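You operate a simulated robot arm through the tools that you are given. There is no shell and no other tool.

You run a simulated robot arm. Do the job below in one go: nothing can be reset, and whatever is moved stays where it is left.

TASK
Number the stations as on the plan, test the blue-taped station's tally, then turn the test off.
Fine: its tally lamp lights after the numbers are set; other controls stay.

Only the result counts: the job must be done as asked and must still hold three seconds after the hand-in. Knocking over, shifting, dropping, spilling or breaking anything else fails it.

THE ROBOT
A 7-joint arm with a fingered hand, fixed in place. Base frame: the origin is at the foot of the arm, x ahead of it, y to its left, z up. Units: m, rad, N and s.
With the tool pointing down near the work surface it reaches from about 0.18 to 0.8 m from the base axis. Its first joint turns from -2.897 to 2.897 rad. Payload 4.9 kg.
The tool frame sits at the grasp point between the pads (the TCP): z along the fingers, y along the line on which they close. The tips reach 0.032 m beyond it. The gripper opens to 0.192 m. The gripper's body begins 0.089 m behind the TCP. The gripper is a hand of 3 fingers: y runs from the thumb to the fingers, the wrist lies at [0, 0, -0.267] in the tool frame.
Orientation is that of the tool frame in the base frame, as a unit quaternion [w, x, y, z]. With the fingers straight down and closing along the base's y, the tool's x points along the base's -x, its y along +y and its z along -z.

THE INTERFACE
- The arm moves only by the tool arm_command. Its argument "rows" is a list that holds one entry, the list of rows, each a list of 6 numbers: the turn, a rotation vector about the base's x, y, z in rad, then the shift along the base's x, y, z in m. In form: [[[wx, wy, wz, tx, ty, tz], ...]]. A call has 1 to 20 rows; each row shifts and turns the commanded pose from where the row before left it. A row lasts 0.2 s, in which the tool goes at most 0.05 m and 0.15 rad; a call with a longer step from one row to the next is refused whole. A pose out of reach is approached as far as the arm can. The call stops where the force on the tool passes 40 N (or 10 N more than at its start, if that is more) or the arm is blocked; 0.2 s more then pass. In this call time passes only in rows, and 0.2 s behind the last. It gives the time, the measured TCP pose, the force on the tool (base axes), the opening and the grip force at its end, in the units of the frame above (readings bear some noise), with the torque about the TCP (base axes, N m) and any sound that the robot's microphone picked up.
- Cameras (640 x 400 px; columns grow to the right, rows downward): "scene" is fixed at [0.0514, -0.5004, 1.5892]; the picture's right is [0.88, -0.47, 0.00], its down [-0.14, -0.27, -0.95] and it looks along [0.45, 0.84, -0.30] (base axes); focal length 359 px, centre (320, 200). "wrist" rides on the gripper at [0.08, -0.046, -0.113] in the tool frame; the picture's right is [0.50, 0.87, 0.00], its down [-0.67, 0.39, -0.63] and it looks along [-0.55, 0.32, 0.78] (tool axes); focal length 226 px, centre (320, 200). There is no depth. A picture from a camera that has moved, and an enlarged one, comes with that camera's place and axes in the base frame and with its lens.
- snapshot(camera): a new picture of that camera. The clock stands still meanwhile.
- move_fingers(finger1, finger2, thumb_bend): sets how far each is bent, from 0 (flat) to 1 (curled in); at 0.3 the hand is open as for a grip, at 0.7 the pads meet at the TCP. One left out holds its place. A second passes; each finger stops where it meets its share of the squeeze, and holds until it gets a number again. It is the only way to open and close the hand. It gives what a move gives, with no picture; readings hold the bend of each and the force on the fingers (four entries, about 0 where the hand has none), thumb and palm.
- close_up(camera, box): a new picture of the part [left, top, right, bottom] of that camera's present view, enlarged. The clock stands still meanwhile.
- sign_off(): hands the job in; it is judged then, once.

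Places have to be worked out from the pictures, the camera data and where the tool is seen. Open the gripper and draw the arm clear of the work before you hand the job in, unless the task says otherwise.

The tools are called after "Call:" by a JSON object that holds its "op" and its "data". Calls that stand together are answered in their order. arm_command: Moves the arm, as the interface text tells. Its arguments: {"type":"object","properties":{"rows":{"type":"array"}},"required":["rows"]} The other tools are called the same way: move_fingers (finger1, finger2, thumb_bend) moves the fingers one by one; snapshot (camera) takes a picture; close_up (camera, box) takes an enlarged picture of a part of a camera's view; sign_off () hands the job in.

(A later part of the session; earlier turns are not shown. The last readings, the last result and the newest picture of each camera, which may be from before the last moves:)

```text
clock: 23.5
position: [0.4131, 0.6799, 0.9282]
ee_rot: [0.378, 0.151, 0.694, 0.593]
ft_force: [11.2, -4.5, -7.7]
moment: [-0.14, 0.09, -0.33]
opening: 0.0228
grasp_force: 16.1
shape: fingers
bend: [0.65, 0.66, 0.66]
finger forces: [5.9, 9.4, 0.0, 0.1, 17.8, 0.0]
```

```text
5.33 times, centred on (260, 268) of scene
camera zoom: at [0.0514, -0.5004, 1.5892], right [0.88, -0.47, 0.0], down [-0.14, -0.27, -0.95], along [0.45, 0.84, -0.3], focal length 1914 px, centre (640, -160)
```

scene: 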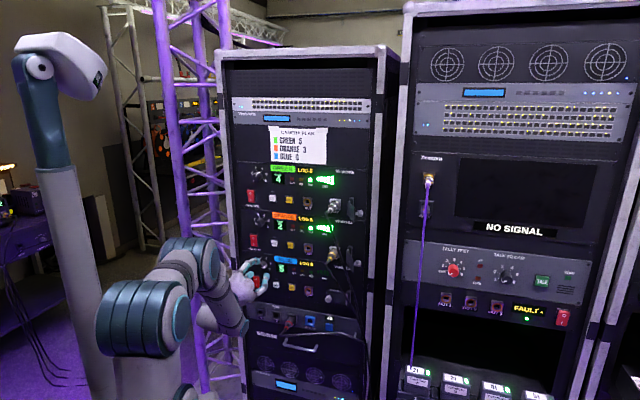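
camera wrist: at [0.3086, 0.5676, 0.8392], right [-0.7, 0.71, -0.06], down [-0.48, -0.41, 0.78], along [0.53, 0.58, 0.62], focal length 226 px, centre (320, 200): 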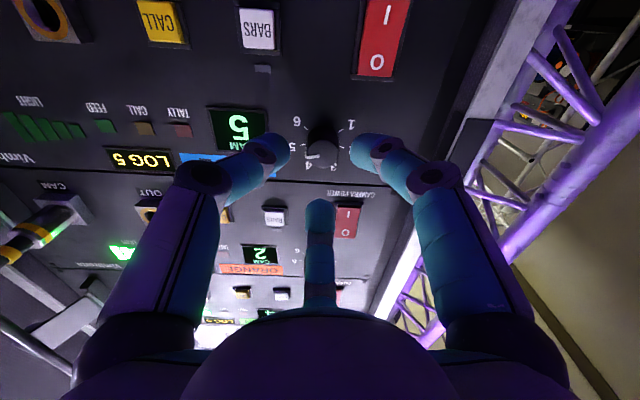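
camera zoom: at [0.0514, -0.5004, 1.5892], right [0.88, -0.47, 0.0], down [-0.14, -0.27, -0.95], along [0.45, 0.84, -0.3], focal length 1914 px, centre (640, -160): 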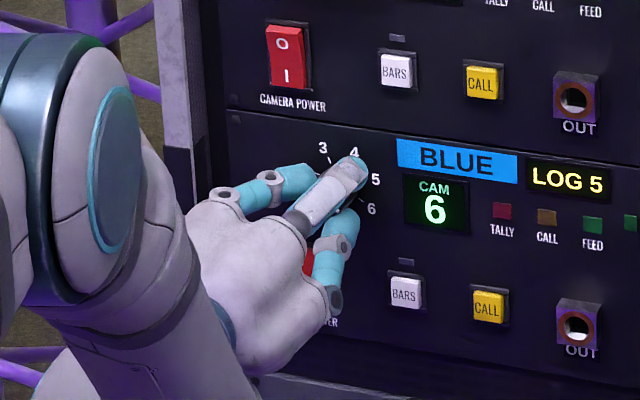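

BLUE's display now reads 6. I'll add a few degrees so the pointer sits fully on the 6 detent, then release and back off.

Call:
{"op": "arm_command", "data": {"rows": [[[0.035, 0.035, 0, 0, 0, 0], [0.035, 0.035, 0, 0, 0, 0]]]}}

Call:
{"op": "close_up", "data": {"camera": "scene", "box": [200, 230, 320, 305]}}

Call:
{"op": "move_fingers", "data": {"finger1": 0.59, "finger2": 0.59, "thumb_bend": 0.59}}

Call:
{"op": "close_up", "data": {"camera": "wrist", "box": [220, 95, 420, 220]}}

Call:
{"op": "close_up", "data": {"camera": "scene", "box": [200, 230, 320, 305]}}

```text
clock: 24.1
position: [0.4134, 0.6802, 0.9285]
ee_rot: [0.35, 0.185, 0.685, 0.611]
ft_force: [12.5, -4.9, -8.7]
moment: [-0.24, 0.12, -0.33]
opening: 0.0227
grasp_force: 16.2
shape: fingers
bend: [0.65, 0.66, 0.66]
finger forces: [6.2, 8.6, 0.1, 0.0, 18.1, 0.0]
```

```text
5.33 times, centred on (260, 268) of scene
camera zoom: at [0.0514, -0.5004, 1.5892], right [0.88, -0.47, 0.0], down [-0.14, -0.27, -0.95], along [0.45, 0.84, -0.3], focal length 1914 px, centre (640, -160)
```

zoom: 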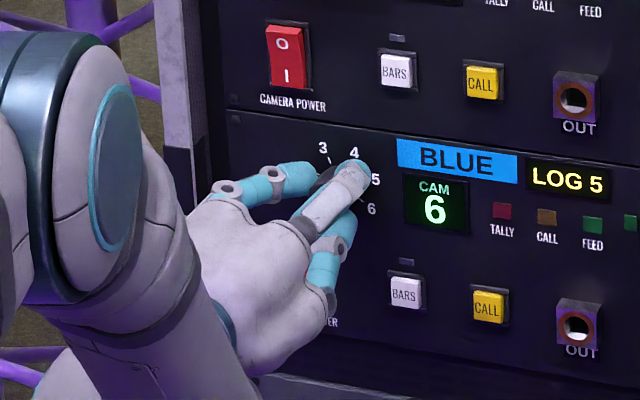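

```text
clock: 25.1
position: [0.4126, 0.6813, 0.9302]
ee_rot: [0.349, 0.184, 0.685, 0.612]
ft_force: [-0.1, -0.5, 0.3]
moment: [0.03, 0.01, 0.0]
opening: 0.0455
grasp_force: 0.0
shape: fingers
bend: [0.59, 0.59, 0.59]
finger forces: [0.0, 0.1, 0.0, 0.0, 0.0, 0.0]
```

```text
3.20 times, centred on (320, 158) of wrist
camera zoom: at [0.2863, 0.6474, 0.8664], right [-0.5, 0.5, 0.71], down [-0.05, -0.83, 0.55], along [0.87, 0.24, 0.44], focal length 723 px, centre (320, 336)
```

zoom: 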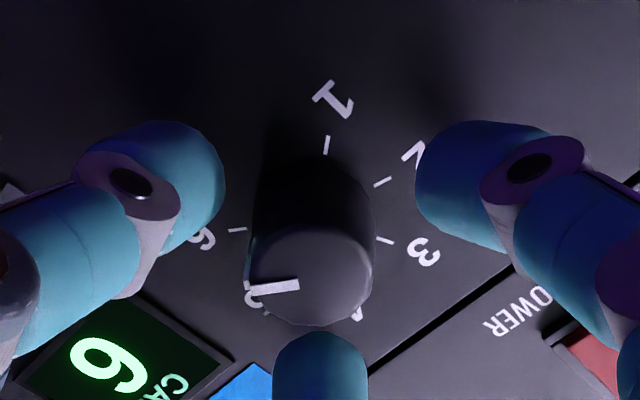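

```text
5.33 times, centred on (260, 268) of scene
camera zoom: at [0.0514, -0.5004, 1.5892], right [0.88, -0.47, 0.0], down [-0.14, -0.27, -0.95], along [0.45, 0.84, -0.3], focal length 1914 px, centre (640, -160)
```

zoom: 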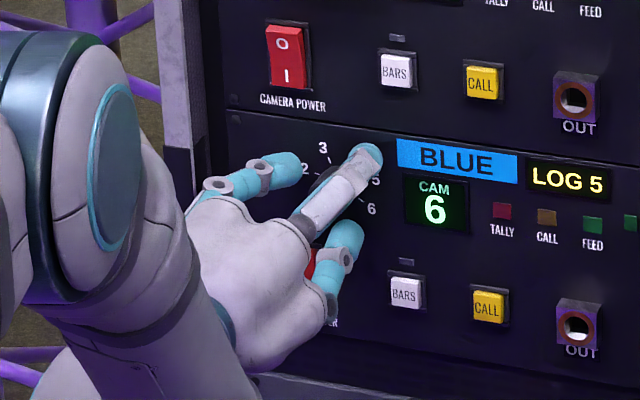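

BLUE holds at 6 after release. Next is ORANGE, 2→3, which cannot clash with 4 or 6. I'll retract 6 cm, then rise about 0.178 m (one station pitch) while rolling back counter-clockwise.

Call:
{"op": "arm_command", "data": {"rows": [[[0, 0, 0, -0.0141, -0.0141, 0], [0, 0, 0, -0.0141, -0.0141, 0], [0, 0, 0, -0.0141, -0.0141, 0], [-0.0926, -0.0926, 0, 0, 0, 0.0297], [-0.0926, -0.0926, 0, 0, 0, 0.0297], [-0.0926, -0.0926, 0, 0, 0, 0.0297], [-0.0926, -0.0926, 0, 0, 0, 0.0297], [-0.0926, -0.0926, 0, 0, 0, 0.0297], [-0.0926, -0.0926, 0, 0, 0, 0.0297]]]}}

Call:
{"op": "snapshot", "data": {"camera": "wrist"}}

Call:
{"op": "close_up", "data": {"camera": "wrist", "box": [220, 75, 420, 200]}}

Call:
{"op": "close_up", "data": {"camera": "scene", "box": [220, 160, 380, 260]}}

Call:
{"op": "close_up", "data": {"camera": "scene", "box": [220, 220, 380, 320]}}

```text
clock: 27.1
position: [0.371, 0.6386, 1.1079]
ee_rot: [0.558, -0.091, 0.704, 0.429]
ft_force: [0.9, -1.2, -0.4]
moment: [0.02, -0.01, 0.02]
opening: 0.046
grasp_force: 0.0
shape: fingers
bend: [0.59, 0.59, 0.59]
finger forces: [0.0, 0.0, 0.0, 0.0, 0.0, 0.0]
```

```text
taken
camera wrist: at [0.2894, 0.5584, 1.0161], right [-0.71, 0.71, 0.0], down [-0.44, -0.44, 0.78], along [0.55, 0.55, 0.62], focal length 226 px, centre (320, 200)
```

wrist: 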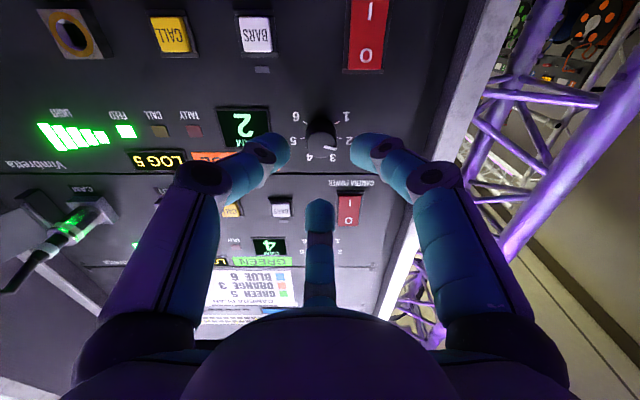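

```text
3.20 times, centred on (320, 138) of wrist
camera zoom: at [0.2894, 0.5584, 1.0161], right [-0.71, 0.71, 0.0], down [-0.44, -0.44, 0.78], along [0.55, 0.55, 0.62], focal length 723 px, centre (320, 400)
```

zoom: 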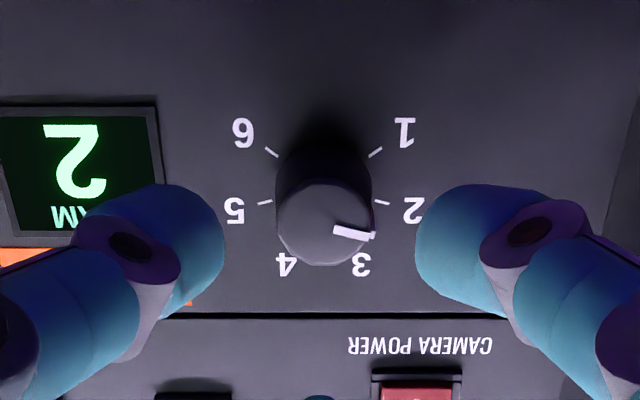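

```text
4.00 times, centred on (300, 210) of scene
camera zoom: at [0.0514, -0.5004, 1.5892], right [0.88, -0.47, 0.0], down [-0.14, -0.27, -0.95], along [0.45, 0.84, -0.3], focal length 1436 px, centre (400, 160)
```

zoom: 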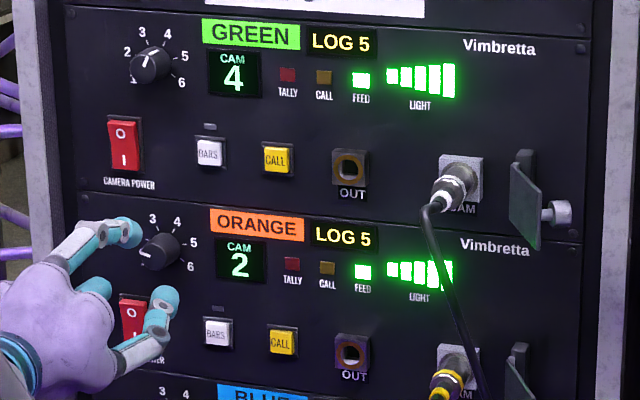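

```text
4.00 times, centred on (300, 270) of scene
camera zoom: at [0.0514, -0.5004, 1.5892], right [0.88, -0.47, 0.0], down [-0.14, -0.27, -0.95], along [0.45, 0.84, -0.3], focal length 1436 px, centre (400, -80)
```

zoom: 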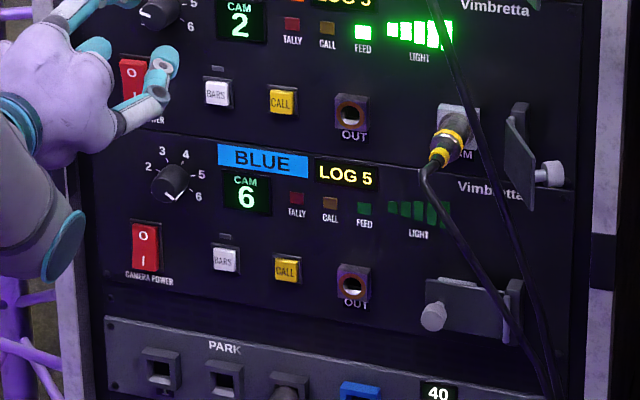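

The orange knob axis computes to lateral −0.190 and z 1.108, and the TCP is at (−0.189, 1.108). I'll advance 6 cm with a 1 mm lateral trim.

Call:
{"op": "arm_command", "data": {"rows": [[[0, 0, 0, 0.0136, 0.0146, 0], [0, 0, 0, 0.0139, 0.0143, 0], [0, 0, 0, 0.0071, 0.0071, 0], [0, 0, 0, 0.0071, 0.0071, 0]]]}}

Call:
{"op": "close_up", "data": {"camera": "wrist", "box": [220, 95, 420, 220]}}

Call:
{"op": "close_up", "data": {"camera": "scene", "box": [200, 190, 320, 265]}}

```text
clock: 28.1
position: [0.412, 0.6805, 1.107]
ee_rot: [0.559, -0.09, 0.704, 0.429]
ft_force: [0.0, -0.2, 0.5]
moment: [0.05, -0.02, -0.02]
opening: 0.0455
grasp_force: 0.2
shape: fingers
bend: [0.59, 0.59, 0.59]
finger forces: [0.0, 0.1, 0.0, 0.0, 0.0, 0.1]
```

```text
3.20 times, centred on (320, 158) of wrist
camera zoom: at [0.3315, 0.6023, 1.0174], right [-0.71, 0.71, 0.0], down [-0.44, -0.44, 0.78], along [0.55, 0.55, 0.63], focal length 723 px, centre (320, 336)
```

zoom: 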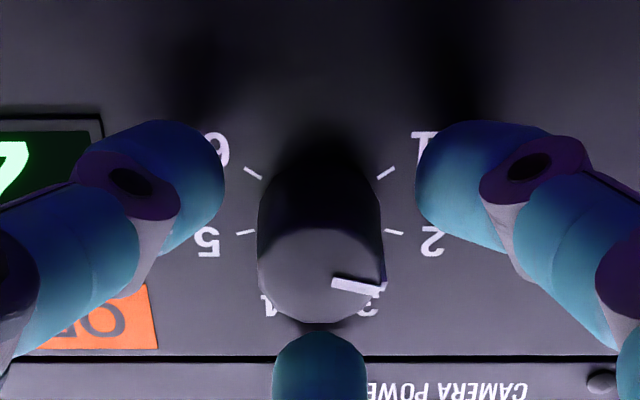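

```text
5.33 times, centred on (260, 228) of scene
camera zoom: at [0.0514, -0.5004, 1.5892], right [0.88, -0.47, 0.0], down [-0.14, -0.27, -0.95], along [0.45, 0.84, -0.3], focal length 1914 px, centre (640, 53)
```

zoom: 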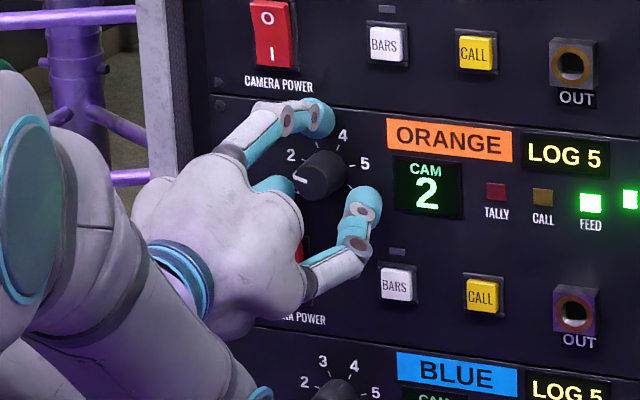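

The knob is centred between the fingers and the depth is right (n≈0.7725). I'll close on it in two stages.

Call:
{"op": "move_fingers", "data": {"finger1": 0.66, "finger2": 0.66, "thumb_bend": 0.66}}

Call:
{"op": "move_fingers", "data": {"finger1": 0.74, "finger2": 0.74, "thumb_bend": 0.74}}

Call:
{"op": "close_up", "data": {"camera": "wrist", "box": [220, 95, 420, 220]}}

```text
clock: 29.1
position: [0.4116, 0.6818, 1.1079]
ee_rot: [0.559, -0.091, 0.704, 0.429]
ft_force: [2.1, -0.1, -1.5]
moment: [-0.04, 0.05, -0.07]
opening: 0.0252
grasp_force: 2.9
shape: fingers
bend: [0.64, 0.65, 0.65]
finger forces: [1.9, 0.4, 0.0, 0.1, 3.4, 0.0]
```

```text
clock: 30.1
position: [0.413, 0.6801, 1.1075]
ee_rot: [0.559, -0.089, 0.705, 0.428]
ft_force: [7.9, -3.8, -3.6]
moment: [-0.04, 0.05, -0.14]
opening: 0.023
grasp_force: 16.3
shape: fingers
bend: [0.64, 0.66, 0.66]
finger forces: [7.9, 7.4, 0.0, 0.0, 16.5, 0.0]
```

```text
3.20 times, centred on (320, 158) of wrist
camera zoom: at [0.3317, 0.602, 1.017], right [-0.7, 0.71, 0.0], down [-0.44, -0.44, 0.78], along [0.56, 0.55, 0.63], focal length 723 px, centre (320, 336)
```

zoom: 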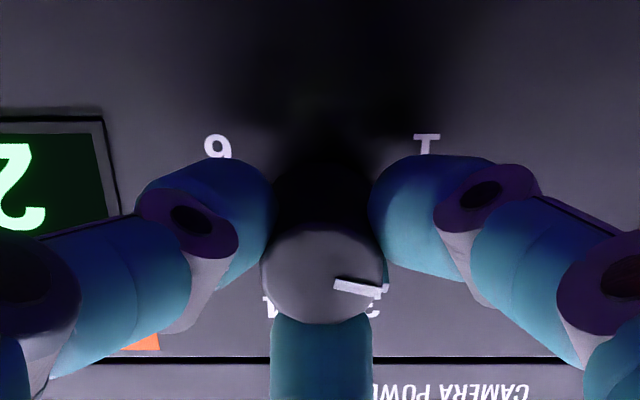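

The same firm grip is set. I'll turn clockwise by about 46° and check.

Call:
{"op": "arm_command", "data": {"rows": [[[0.0884, 0.0884, 0, 0, 0, 0], [0.0884, 0.0884, 0, 0, 0, 0], [0.0884, 0.0884, 0, 0, 0, 0], [0.0884, 0.0884, 0, 0, 0, 0], [0.0884, 0.0884, 0, 0, 0, 0], [0.0884, 0.0884, 0, 0, 0, 0], [0.035, 0.035, 0, 0, 0, 0]]]}}

Call:
{"op": "close_up", "data": {"camera": "wrist", "box": [220, 95, 420, 220]}}

Call:
{"op": "close_up", "data": {"camera": "scene", "box": [200, 190, 320, 265]}}

```text
clock: 31.7
position: [0.4134, 0.6815, 1.1067]
ee_rot: [0.345, 0.19, 0.684, 0.614]
ft_force: [9.2, -10.1, -8.9]
moment: [-0.23, 0.18, -0.4]
opening: 0.023
grasp_force: 17.5
shape: fingers
bend: [0.65, 0.66, 0.66]
finger forces: [5.5, 10.5, 0.0, 0.1, 19.5, 0.1]
```

```text
3.20 times, centred on (320, 158) of wrist
camera zoom: at [0.2855, 0.6484, 1.0446], right [-0.49, 0.49, 0.72], down [-0.05, -0.84, 0.54], along [0.87, 0.23, 0.43], focal length 723 px, centre (320, 336)
```

zoom: 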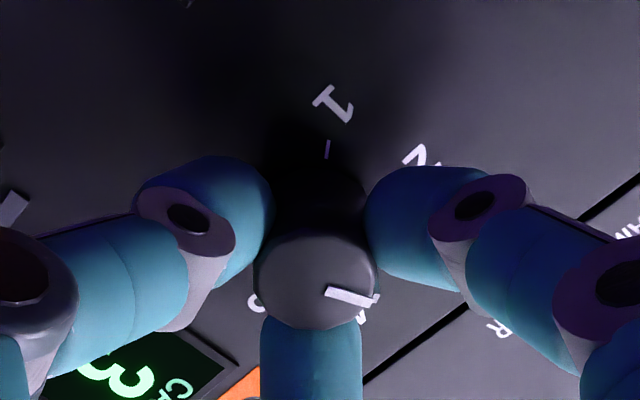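

```text
5.33 times, centred on (260, 228) of scene
camera zoom: at [0.0514, -0.5004, 1.5892], right [0.88, -0.47, 0.0], down [-0.14, -0.27, -0.95], along [0.45, 0.84, -0.3], focal length 1914 px, centre (640, 53)
```

zoom: 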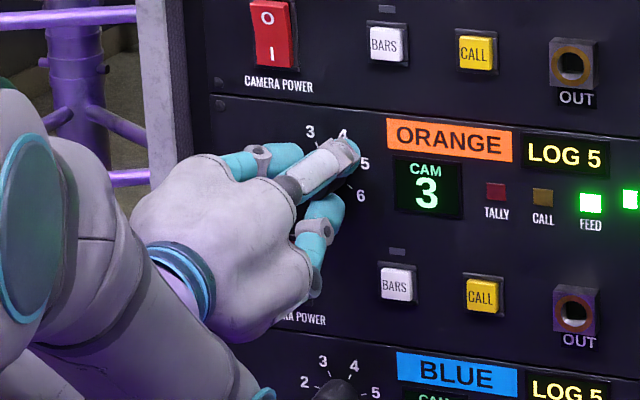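

ORANGE reads 3. I'll add a couple of degrees to seat the detent, release, and back off.

Call:
{"op": "arm_command", "data": {"rows": [[[0.025, 0.025, 0, 0, 0, 0]]]}}

Call:
{"op": "move_fingers", "data": {"finger1": 0.59, "finger2": 0.59, "thumb_bend": 0.59}}

Call:
{"op": "close_up", "data": {"camera": "wrist", "box": [220, 95, 420, 220]}}

Call:
{"op": "arm_command", "data": {"rows": [[[0, 0, 0, -0.0141, -0.0141, 0], [0, 0, 0, -0.0141, -0.0141, 0], [0, 0, 0, -0.0141, -0.0141, 0], [-0.0926, -0.0926, 0, 0, 0, 0.0297], [-0.0926, -0.0926, 0, 0, 0, 0.0297], [-0.0926, -0.0926, 0, 0, 0, 0.0297], [-0.0926, -0.0926, 0, 0, 0, 0.0297], [-0.0926, -0.0926, 0, 0, 0, 0.0297], [-0.0926, -0.0926, 0, 0, 0, 0.0297]]]}}

Call:
{"op": "snapshot", "data": {"camera": "wrist"}}

Call:
{"op": "close_up", "data": {"camera": "wrist", "box": [220, 75, 420, 200]}}

Call:
{"op": "close_up", "data": {"camera": "scene", "box": [220, 160, 380, 260]}}

```text
clock: 32.1
position: [0.4131, 0.6813, 1.1064]
ee_rot: [0.334, 0.201, 0.681, 0.62]
ft_force: [9.7, -9.2, -10.1]
moment: [-0.23, 0.19, -0.42]
opening: 0.0227
grasp_force: 18.0
shape: fingers
bend: [0.65, 0.66, 0.66]
finger forces: [5.4, 10.2, 0.0, 0.0, 19.6, 0.0]
```

```text
clock: 33.1
position: [0.4123, 0.6829, 1.108]
ee_rot: [0.336, 0.201, 0.68, 0.62]
ft_force: [-0.7, 0.2, 0.8]
moment: [-0.01, -0.04, -0.02]
opening: 0.0459
grasp_force: 0.1
shape: fingers
bend: [0.59, 0.59, 0.59]
finger forces: [0.0, 0.0, 0.0, 0.0, 0.1, 0.1]
```

```text
3.20 times, centred on (320, 158) of wrist
camera zoom: at [0.2839, 0.6502, 1.0482], right [-0.47, 0.47, 0.74], down [-0.03, -0.85, 0.52], along [0.88, 0.22, 0.42], focal length 723 px, centre (320, 336)
```

zoom: 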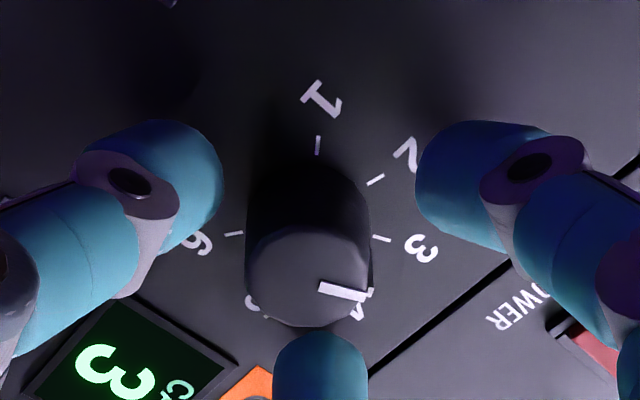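

```text
clock: 35.1
position: [0.3704, 0.6393, 1.2857]
ee_rot: [0.548, -0.074, 0.706, 0.441]
ft_force: [0.2, 0.5, -0.7]
moment: [0.03, -0.01, 0.0]
opening: 0.0459
grasp_force: 0.1
shape: fingers
bend: [0.59, 0.59, 0.59]
finger forces: [0.0, 0.0, 0.1, 0.0, 0.0, 0.1]
```

```text
taken
camera wrist: at [0.2853, 0.5622, 1.1955], right [-0.7, 0.71, 0.05], down [-0.42, -0.47, 0.78], along [0.58, 0.53, 0.62], focal length 226 px, centre (320, 200)
```

wrist: 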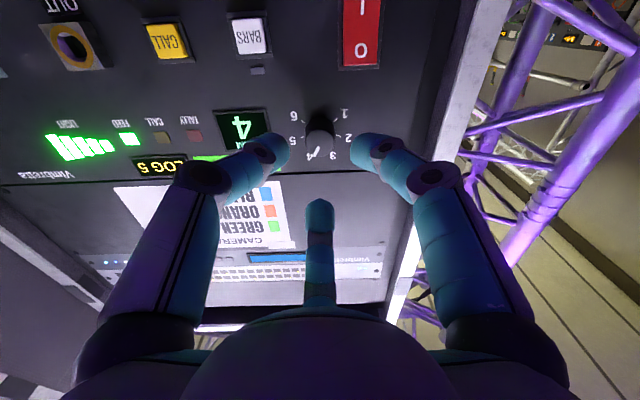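

```text
3.20 times, centred on (320, 138) of wrist
camera zoom: at [0.2853, 0.5622, 1.1955], right [-0.7, 0.71, 0.05], down [-0.42, -0.47, 0.78], along [0.58, 0.53, 0.62], focal length 723 px, centre (320, 400)
```

zoom: 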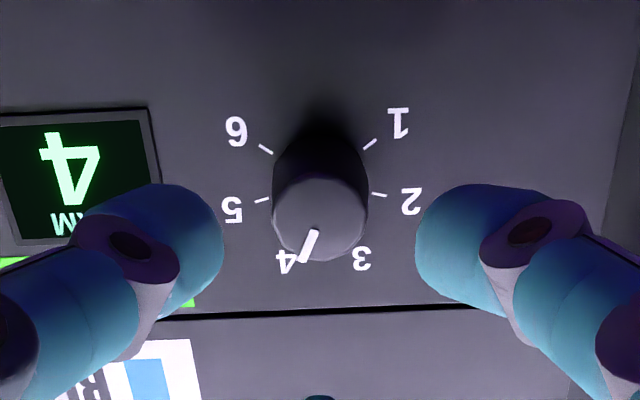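

```text
4.00 times, centred on (300, 210) of scene
camera zoom: at [0.0514, -0.5004, 1.5892], right [0.88, -0.47, 0.0], down [-0.14, -0.27, -0.95], along [0.45, 0.84, -0.3], focal length 1436 px, centre (400, 160)
```

zoom: 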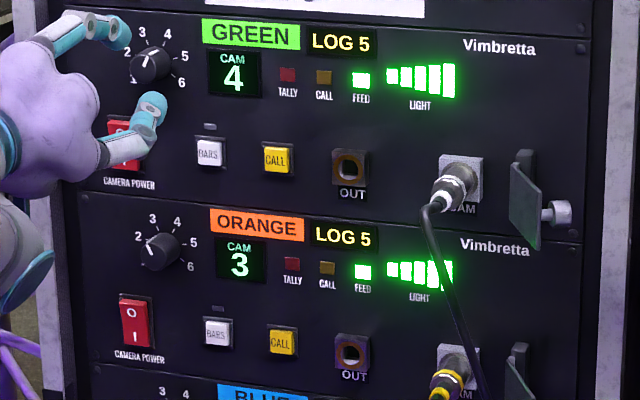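

ORANGE reads 3. The green knob axis computes to (lateral −0.1906, z 1.286), matching the TCP. I'll advance 6 cm onto the green knob.

Call:
{"op": "arm_command", "data": {"rows": [[[0, 0, 0, 0.0138, 0.0144, 0], [0, 0, 0, 0.0141, 0.0141, 0], [0, 0, 0, 0.0071, 0.0071, 0], [0, 0, 0, 0.007, 0.007, 0]]]}}

Call:
{"op": "close_up", "data": {"camera": "wrist", "box": [220, 95, 420, 220]}}

Call:
{"op": "close_up", "data": {"camera": "scene", "box": [210, 145, 330, 220]}}

```text
clock: 36.1
position: [0.412, 0.6825, 1.2855]
ee_rot: [0.549, -0.075, 0.706, 0.442]
ft_force: [-0.2, -0.1, 0.3]
moment: [0.0, 0.03, -0.01]
opening: 0.0458
grasp_force: 0.1
shape: fingers
bend: [0.59, 0.59, 0.59]
finger forces: [0.0, 0.0, 0.0, 0.1, 0.0, 0.1]
```

```text
3.20 times, centred on (320, 158) of wrist
camera zoom: at [0.3279, 0.606, 1.1951], right [-0.7, 0.71, 0.05], down [-0.42, -0.47, 0.78], along [0.58, 0.53, 0.62], focal length 723 px, centre (320, 336)
```

zoom: 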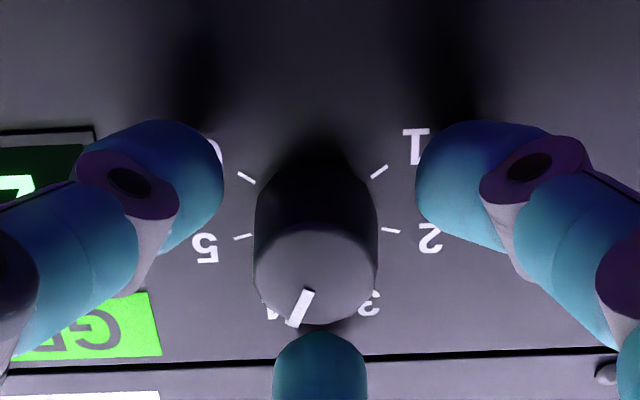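

```text
5.33 times, centred on (270, 182) of scene
camera zoom: at [0.0514, -0.5004, 1.5892], right [0.88, -0.47, 0.0], down [-0.14, -0.27, -0.95], along [0.45, 0.84, -0.3], focal length 1914 px, centre (587, 293)
```

zoom: 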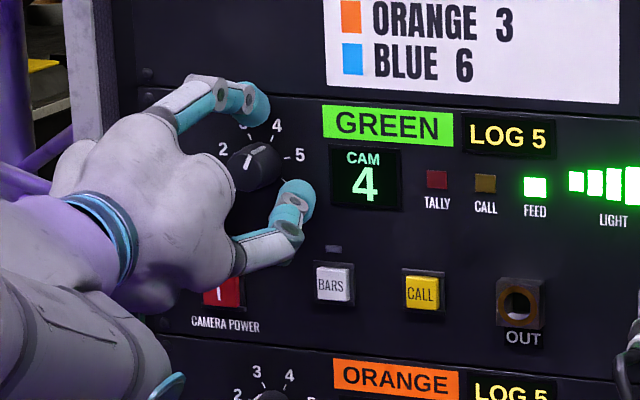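

The fingers surround the green knob with an even gap and no contact. I'll close in two stages, then turn clockwise about 46°.

Call:
{"op": "move_fingers", "data": {"finger1": 0.66, "finger2": 0.66, "thumb_bend": 0.66}}

Call:
{"op": "move_fingers", "data": {"finger1": 0.74, "finger2": 0.74, "thumb_bend": 0.74}}

Call:
{"op": "arm_command", "data": {"rows": [[[0.0884, 0.0884, 0, 0, 0, 0], [0.0884, 0.0884, 0, 0, 0, 0], [0.0884, 0.0884, 0, 0, 0, 0], [0.0884, 0.0884, 0, 0, 0, 0], [0.0884, 0.0884, 0, 0, 0, 0], [0.0884, 0.0884, 0, 0, 0, 0], [0.035, 0.035, 0, 0, 0, 0]]]}}

Call:
{"op": "close_up", "data": {"camera": "wrist", "box": [220, 95, 420, 220]}}

Call:
{"op": "close_up", "data": {"camera": "scene", "box": [210, 145, 330, 220]}}

```text
clock: 37.1
position: [0.4113, 0.6818, 1.2842]
ee_rot: [0.548, -0.073, 0.706, 0.443]
ft_force: [2.4, -1.4, -2.6]
moment: [-0.03, 0.01, -0.07]
opening: 0.0251
grasp_force: 3.1
shape: fingers
bend: [0.64, 0.65, 0.64]
finger forces: [1.8, 0.6, 0.0, 0.0, 4.5, 0.1]
```

```text
clock: 38.1
position: [0.4126, 0.6818, 1.2868]
ee_rot: [0.548, -0.073, 0.706, 0.442]
ft_force: [7.1, -2.7, -4.0]
moment: [-0.12, 0.1, -0.15]
opening: 0.0231
grasp_force: 15.9
shape: fingers
bend: [0.65, 0.66, 0.65]
finger forces: [8.3, 7.7, 0.0, 0.0, 17.3, 0.1]
```

```text
clock: 39.7
position: [0.4128, 0.6824, 1.2852]
ee_rot: [0.331, 0.205, 0.68, 0.621]
ft_force: [8.5, -10.4, -7.7]
moment: [-0.18, 0.18, -0.41]
opening: 0.0227
grasp_force: 18.0
shape: fingers
bend: [0.66, 0.66, 0.65]
finger forces: [5.8, 11.2, 0.0, 0.0, 18.7, 0.0]
```

```text
3.20 times, centred on (320, 158) of wrist
camera zoom: at [0.2834, 0.6509, 1.2258], right [-0.46, 0.47, 0.75], down [-0.03, -0.86, 0.52], along [0.89, 0.22, 0.41], focal length 723 px, centre (320, 336)
```

zoom: 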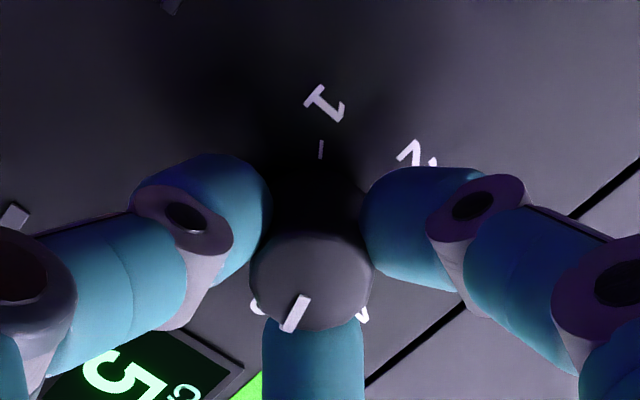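

```text
5.33 times, centred on (270, 182) of scene
camera zoom: at [0.0514, -0.5004, 1.5892], right [0.88, -0.47, 0.0], down [-0.14, -0.27, -0.95], along [0.45, 0.84, -0.3], focal length 1914 px, centre (587, 293)
```

zoom: 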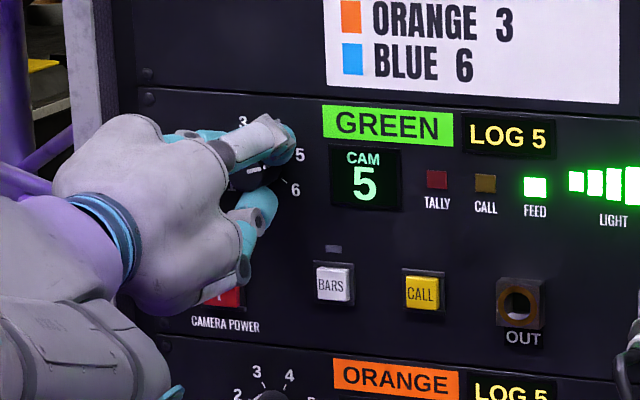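

GREEN reads 5. I'll seat the detent, release, and retract 15 cm from the panel.

Call:
{"op": "arm_command", "data": {"rows": [[[0.025, 0.025, 0, 0, 0, 0]]]}}

Call:
{"op": "move_fingers", "data": {"finger1": 0.59, "finger2": 0.59, "thumb_bend": 0.59}}

Call:
{"op": "arm_command", "data": {"rows": [[[0, 0, 0, -0.0141, -0.0141, 0], [0, 0, 0, -0.0141, -0.0141, 0], [0, 0, 0, -0.0212, -0.0212, 0], [0, 0, 0, -0.0283, -0.0283, 0], [0, 0, 0, -0.0283, -0.0283, 0]]]}}

Call:
{"op": "snapshot", "data": {"camera": "scene"}}

Call:
{"op": "close_up", "data": {"camera": "scene", "box": [230, 160, 390, 260]}}

Call:
{"op": "close_up", "data": {"camera": "scene", "box": [230, 220, 390, 320]}}

Call:
{"op": "close_up", "data": {"camera": "scene", "box": [400, 150, 560, 250]}}

Call:
{"op": "snapshot", "data": {"camera": "wrist"}}

```text
clock: 40.1
position: [0.4125, 0.6823, 1.2855]
ee_rot: [0.321, 0.218, 0.676, 0.627]
ft_force: [9.0, -10.8, -10.2]
moment: [-0.21, 0.15, -0.45]
opening: 0.0229
grasp_force: 18.1
shape: fingers
bend: [0.66, 0.66, 0.65]
finger forces: [5.8, 11.2, 0.0, 0.0, 18.7, 0.0]
```

```text
clock: 41.1
position: [0.4121, 0.6825, 1.2853]
ee_rot: [0.321, 0.218, 0.676, 0.627]
ft_force: [0.2, 0.0, 0.2]
moment: [0.01, 0.01, 0.01]
opening: 0.0457
grasp_force: 0.1
shape: fingers
bend: [0.59, 0.59, 0.59]
finger forces: [0.1, 0.0, 0.0, 0.1, 0.0, 0.1]
```

```text
clock: 42.3
position: [0.3057, 0.5773, 1.2868]
ee_rot: [0.32, 0.218, 0.675, 0.628]
ft_force: [-0.4, -0.5, -0.8]
moment: [-0.01, 0.01, 0.0]
opening: 0.0456
grasp_force: 0.0
shape: fingers
bend: [0.59, 0.59, 0.59]
finger forces: [0.1, 0.0, 0.0, 0.0, 0.0, 0.0]
```

```text
taken
```

scene: 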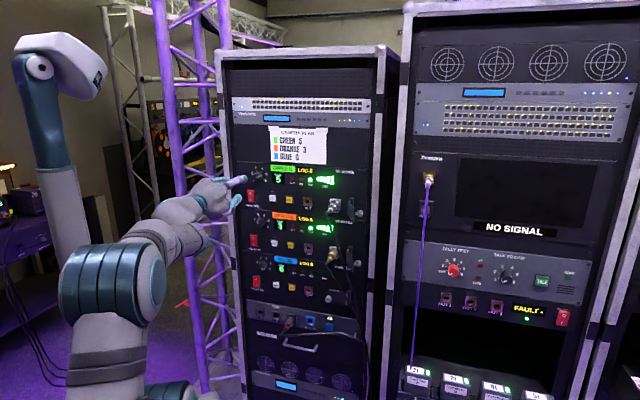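

```text
4.00 times, centred on (310, 210) of scene
camera zoom: at [0.0514, -0.5004, 1.5892], right [0.88, -0.47, 0.0], down [-0.14, -0.27, -0.95], along [0.45, 0.84, -0.3], focal length 1436 px, centre (360, 160)
```

zoom: 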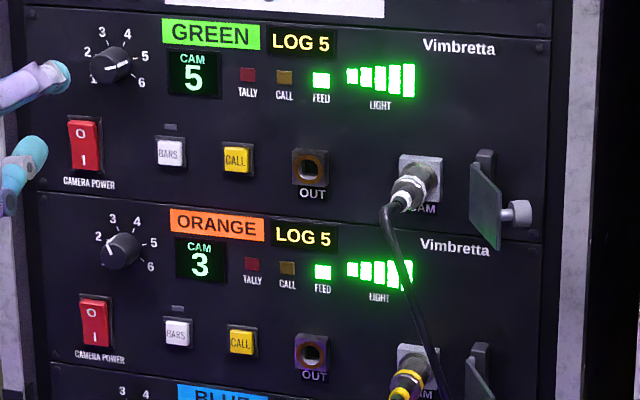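

```text
4.00 times, centred on (310, 270) of scene
camera zoom: at [0.0514, -0.5004, 1.5892], right [0.88, -0.47, 0.0], down [-0.14, -0.27, -0.95], along [0.45, 0.84, -0.3], focal length 1436 px, centre (360, -80)
```

zoom: 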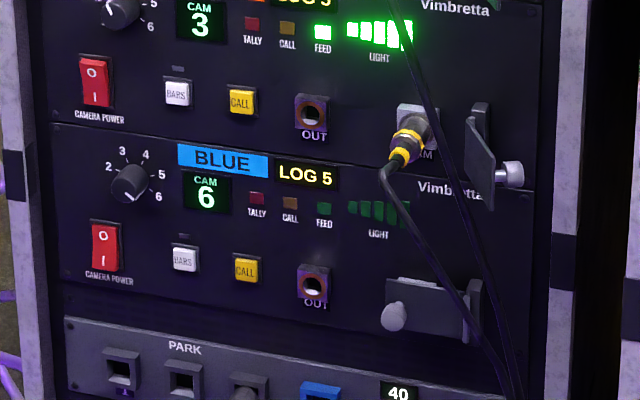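

```text
4.00 times, centred on (480, 200) of scene
camera zoom: at [0.0514, -0.5004, 1.5892], right [0.88, -0.47, 0.0], down [-0.14, -0.27, -0.95], along [0.45, 0.84, -0.3], focal length 1436 px, centre (-320, 200)
```

zoom: 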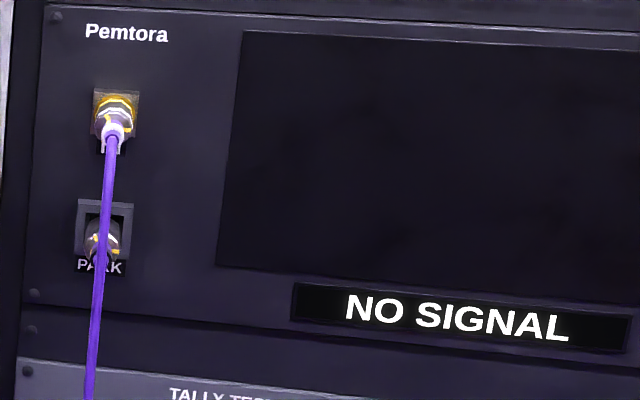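

```text
taken
camera wrist: at [0.1754, 0.5472, 1.2294], right [-0.44, 0.45, 0.77], down [-0.02, -0.87, 0.5], along [0.9, 0.21, 0.39], focal length 226 px, centre (320, 200)
```

wrist: 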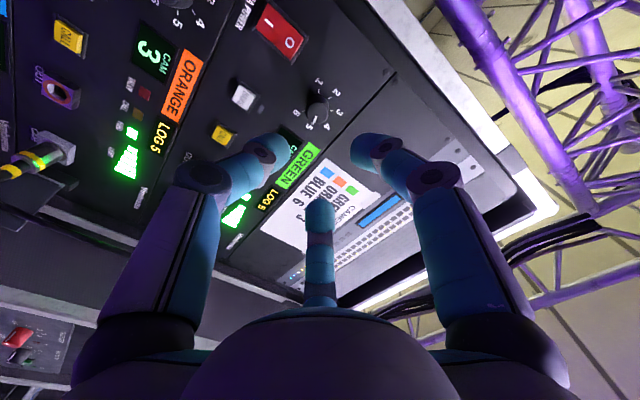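

All three numbers are set: GREEN 5, ORANGE 3, BLUE 6. The TALLY TEST knob on the second rack is near lateral 0.496, z 1.065, and a purple cable hangs at lateral ≈0.40. I'll carry the hand across at a safe standoff, starting with the first leg.

Call:
{"op": "arm_command", "data": {"rows": [[[0, 0, 0, 0.026, -0.0295, -0.0137], [0, 0, 0, 0.026, -0.0295, -0.0137], [0, 0, 0, 0.026, -0.0295, -0.0137], [0, 0, 0, 0.026, -0.0295, -0.0137], [0, 0, 0, 0.026, -0.0295, -0.0137], [0, 0, 0, 0.026, -0.0295, -0.0137], [0, 0, 0, 0.026, -0.0295, -0.0137], [0, 0, 0, 0.026, -0.0295, -0.0137], [0, 0, 0, 0.026, -0.0295, -0.0137], [0, 0, 0, 0.026, -0.0295, -0.0137]]]}}

Call:
{"op": "snapshot", "data": {"camera": "scene"}}

Call:
{"op": "snapshot", "data": {"camera": "wrist"}}

```text
clock: 44.5
position: [0.3764, 0.4558, 1.1766]
ee_rot: [0.332, 0.243, 0.696, 0.588]
ft_force: [0.5, -0.4, 0.3]
moment: [0.01, -0.02, 0.03]
opening: 0.0463
grasp_force: 0.1
shape: fingers
bend: [0.59, 0.59, 0.59]
finger forces: [0.0, 0.1, 0.0, 0.0, 0.1, 0.1]
out of reach, approached as far as the arm can: row 4, 5, 6, 7, 8, 9, 10
```

```text
taken
```

scene: 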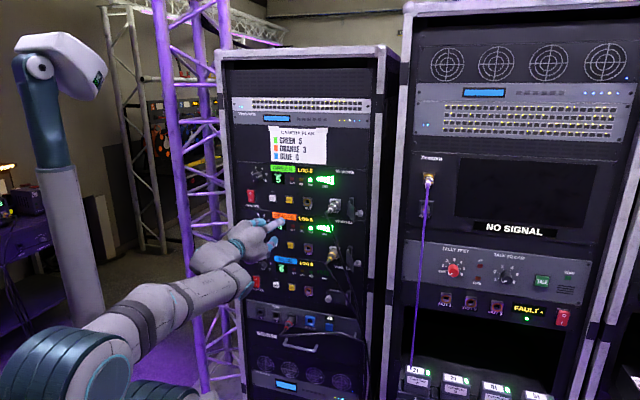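

```text
taken
camera wrist: at [0.2419, 0.4316, 1.1269], right [-0.37, 0.53, 0.76], down [-0.05, -0.83, 0.55], along [0.93, 0.17, 0.34], focal length 226 px, centre (320, 200)
```

wrist: 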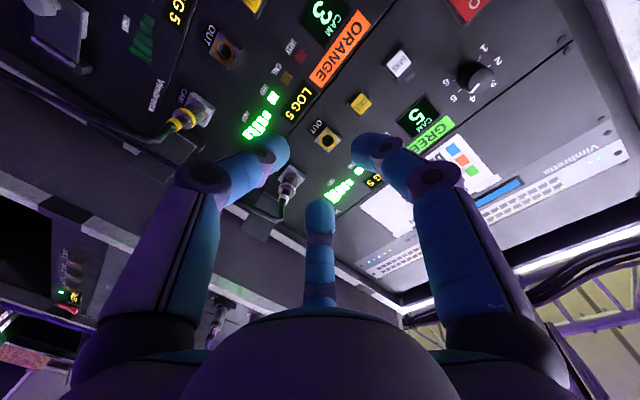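

The arm runs out of range when the wrist folds close to its own base at this height; it was in the same region earlier. Nothing was touched. I'll go higher, where the arm is more extended, and cross there, which also passes above the purple cable's port.

Call:
{"op": "arm_command", "data": {"rows": [[[0.0103, -0.0103, 0.0107, 0.003, 0.003, 0.045], [0.0103, -0.0103, 0.0107, 0.003, 0.003, 0.045], [0.0103, -0.0103, 0.0107, 0.003, 0.003, 0.045], [0.0103, -0.0103, 0.0107, 0.003, 0.003, 0.045], [0.0103, -0.0103, 0.0107, 0.003, 0.003, 0.045], [0.0103, -0.0103, 0.0107, 0.003, 0.003, 0.045]]]}}

Call:
{"op": "snapshot", "data": {"camera": "scene"}}

```text
clock: 45.9
position: [0.3685, 0.4802, 1.4439]
ee_rot: [0.314, 0.185, 0.652, 0.665]
ft_force: [0.2, -0.5, -0.6]
moment: [0.01, -0.02, 0.01]
opening: 0.0463
grasp_force: 0.1
shape: fingers
bend: [0.59, 0.59, 0.59]
finger forces: [0.0, 0.1, 0.0, 0.0, 0.0, 0.1]
out of reach, approached as far as the arm can: row 1, 2, 3, 4
```

```text
taken
```

scene: 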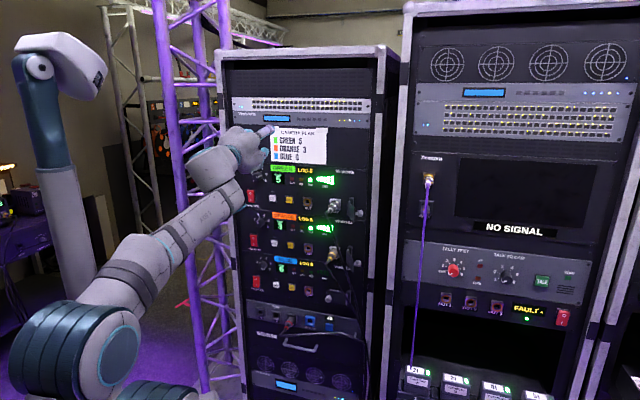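

The raised pose works. Now I'll cross laterally at z≈1.44, standing off about 12 cm from the second rack, while trimming the tool back to square.

Call:
{"op": "arm_command", "data": {"rows": [[[-0.0096, 0.0096, -0.0113, 0.0277, -0.0299, 0], [-0.0096, 0.0096, -0.0113, 0.0277, -0.0299, 0], [-0.0096, 0.0096, -0.0113, 0.0277, -0.0299, 0], [-0.0096, 0.0096, -0.0113, 0.0277, -0.0299, 0], [-0.0096, 0.0096, -0.0113, 0.0277, -0.0299, 0], [-0.0096, 0.0096, -0.0113, 0.0277, -0.0299, 0], [0, 0, 0, 0.0277, -0.0299, 0], [0, 0, 0, 0.0277, -0.0299, 0]]]}}

Call:
{"op": "snapshot", "data": {"camera": "scene"}}

Call:
{"op": "snapshot", "data": {"camera": "wrist"}}

```text
clock: 47.7
position: [0.5906, 0.242, 1.4444]
ee_rot: [0.324, 0.216, 0.673, 0.629]
ft_force: [0.0, -0.1, -0.1]
moment: [-0.03, 0.05, -0.01]
opening: 0.0462
grasp_force: 0.1
shape: fingers
bend: [0.59, 0.59, 0.59]
finger forces: [0.0, 0.0, 0.0, 0.0, 0.1, 0.1]
```

```text
taken
```

scene: 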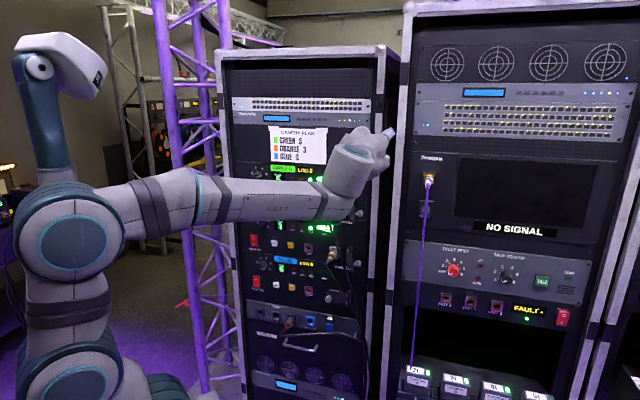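

```text
taken
camera wrist: at [0.4605, 0.2123, 1.3864], right [-0.45, 0.45, 0.77], down [-0.02, -0.87, 0.49], along [0.89, 0.2, 0.4], focal length 226 px, centre (320, 200)
```

wrist: 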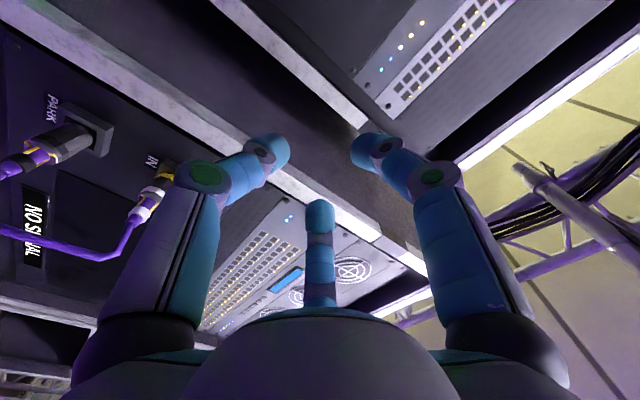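

The cable leaves its port by about 12 cm and hangs near n≈0.60, lateral ≈0.40. I'll raise slightly, pull back to n=0.55, and pass over to lateral 0.52 before descending on the far side of the cable.

Call:
{"op": "arm_command", "data": {"rows": [[[0, 0, 0, 0.005, -0.037, 0.012], [0, 0, 0, 0.01, -0.035, 0.012], [0, 0, 0, 0.03, -0.0298, 0.006], [0, 0, 0, 0.03, -0.0298, 0.006], [0, 0, 0, 0.03, -0.0298, 0], [0, 0, 0, 0.03, -0.0298, 0], [0, 0, 0, 0.03, -0.0298, 0]]]}}

Call:
{"op": "snapshot", "data": {"camera": "scene"}}

Call:
{"op": "snapshot", "data": {"camera": "wrist"}}

```text
clock: 49.3
position: [0.7556, 0.0217, 1.4801]
ee_rot: [0.323, 0.217, 0.673, 0.629]
ft_force: [1.2, 0.3, 0.7]
moment: [-0.06, 0.07, -0.06]
opening: 0.0461
grasp_force: 0.0
shape: fingers
bend: [0.59, 0.59, 0.59]
finger forces: [0.0, 0.1, 0.1, 0.0, 0.0, 0.0]
```

```text
taken
```

scene: 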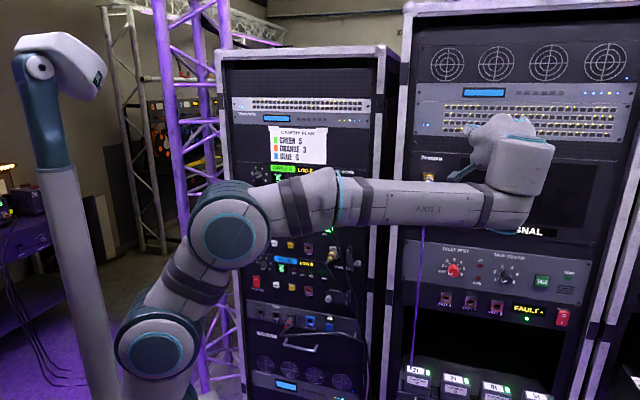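

```text
taken
camera wrist: at [0.6249, -0.0079, 1.4226], right [-0.45, 0.45, 0.77], down [-0.02, -0.87, 0.49], along [0.89, 0.2, 0.4], focal length 226 px, centre (320, 200)
```

wrist: 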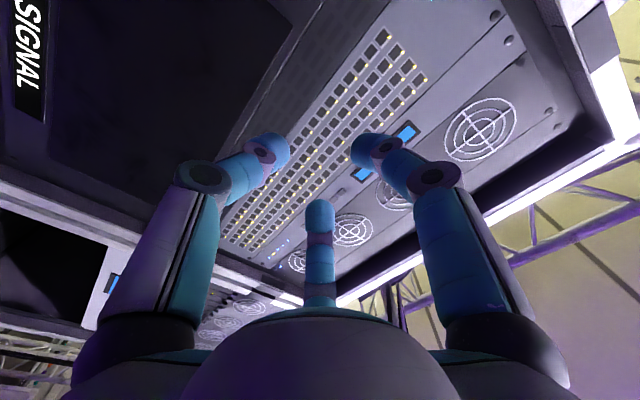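

I'm past the cable, at lateral 0.519, n=0.55. I'll descend to the knob height now, with the fingertips staying ahead of the cable plane by several centimetres sideways.

Call:
{"op": "arm_command", "data": {"rows": [[[0, 0, 0, 0, 0, -0.0455], [0, 0, 0, 0, 0, -0.0455], [0, 0, 0, 0, 0, -0.0455], [0, 0, 0, 0, 0, -0.0455], [0, 0, 0, 0, 0, -0.0455], [0, 0, 0, 0, 0, -0.0455], [0, 0, 0, 0, 0, -0.0455], [0, 0, 0, 0, 0, -0.0455], [0, 0, 0, 0, 0, -0.0455]]]}}

Call:
{"op": "snapshot", "data": {"camera": "scene"}}

Call:
{"op": "snapshot", "data": {"camera": "wrist"}}

```text
clock: 51.3
position: [0.7565, 0.021, 1.0719]
ee_rot: [0.324, 0.216, 0.673, 0.629]
ft_force: [0.6, -0.9, 1.7]
moment: [-0.06, 0.09, 0.04]
opening: 0.0462
grasp_force: 0.0
shape: fingers
bend: [0.59, 0.59, 0.59]
finger forces: [0.0, 0.0, 0.0, 0.1, 0.0, 0.0]
```

```text
taken
```

scene: 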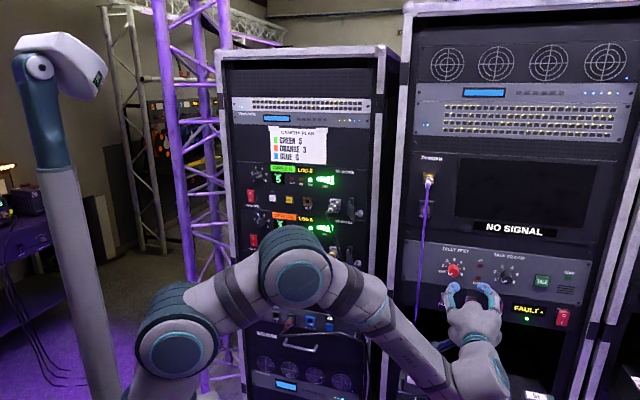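

```text
taken
camera wrist: at [0.6258, -0.0073, 1.014], right [-0.45, 0.45, 0.77], down [-0.02, -0.87, 0.49], along [0.89, 0.2, 0.4], focal length 226 px, centre (320, 200)
```

wrist: 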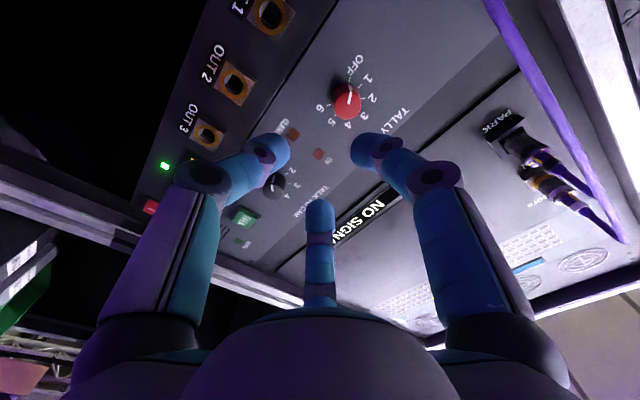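

The knob and cable are both visible; triangulated, the cable hangs at lateral ≈0.40, n≈0.57. The wrist camera housing sticks out about 9 cm from the hand, so I must keep it pointing away from the cable (roll φ between about 50° and 240°). I'll roll counter-clockwise here, where there is room.

Call:
{"op": "arm_command", "data": {"rows": [[[-0.099, -0.099, 0, 0, 0, 0], [-0.099, -0.099, 0, 0, 0, 0], [-0.099, -0.099, 0, 0, 0, 0], [-0.099, -0.099, 0, 0, 0, 0], [-0.099, -0.099, 0, 0, 0, 0], [-0.099, -0.099, 0, 0, 0, 0], [-0.099, -0.099, 0, 0, 0, 0], [-0.099, -0.099, 0, 0, 0, 0], [-0.099, -0.099, 0, 0, 0, 0], [-0.099, -0.099, 0, 0, 0, 0], [-0.099, -0.099, 0, 0, 0, 0], [-0.099, -0.099, 0, 0, 0, 0]]]}}

Call:
{"op": "snapshot", "data": {"camera": "scene"}}

Call:
{"op": "snapshot", "data": {"camera": "wrist"}}

```text
clock: 53.9
position: [0.7558, 0.0209, 1.0701]
ee_rot: [0.684, -0.356, 0.61, 0.179]
ft_force: [-0.1, 0.8, -0.7]
moment: [-0.03, 0.0, 0.0]
opening: 0.0461
grasp_force: 0.0
shape: fingers
bend: [0.59, 0.59, 0.59]
finger forces: [0.0, 0.0, 0.1, 0.1, 0.1, 0.0]
```

```text
taken
```

scene: 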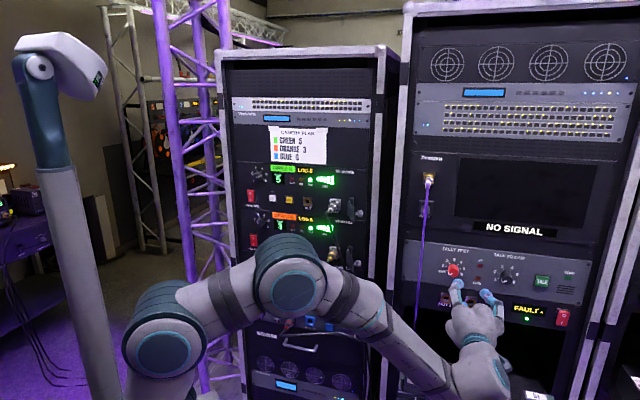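

```text
taken
camera wrist: at [0.7221, -0.1052, 1.0064], right [-0.49, 0.5, -0.72], down [-0.84, -0.05, 0.54], along [0.23, 0.87, 0.44], focal length 226 px, centre (320, 200)
```

wrist: 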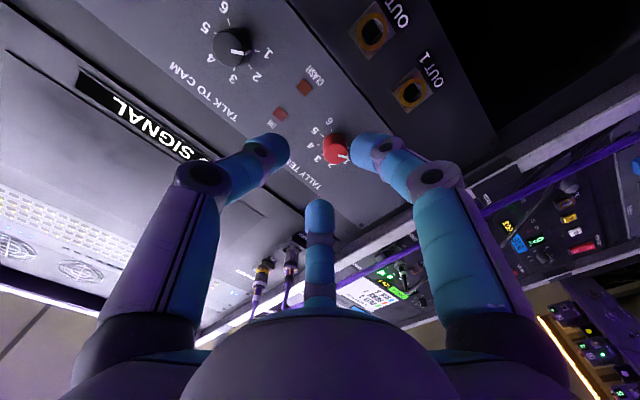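

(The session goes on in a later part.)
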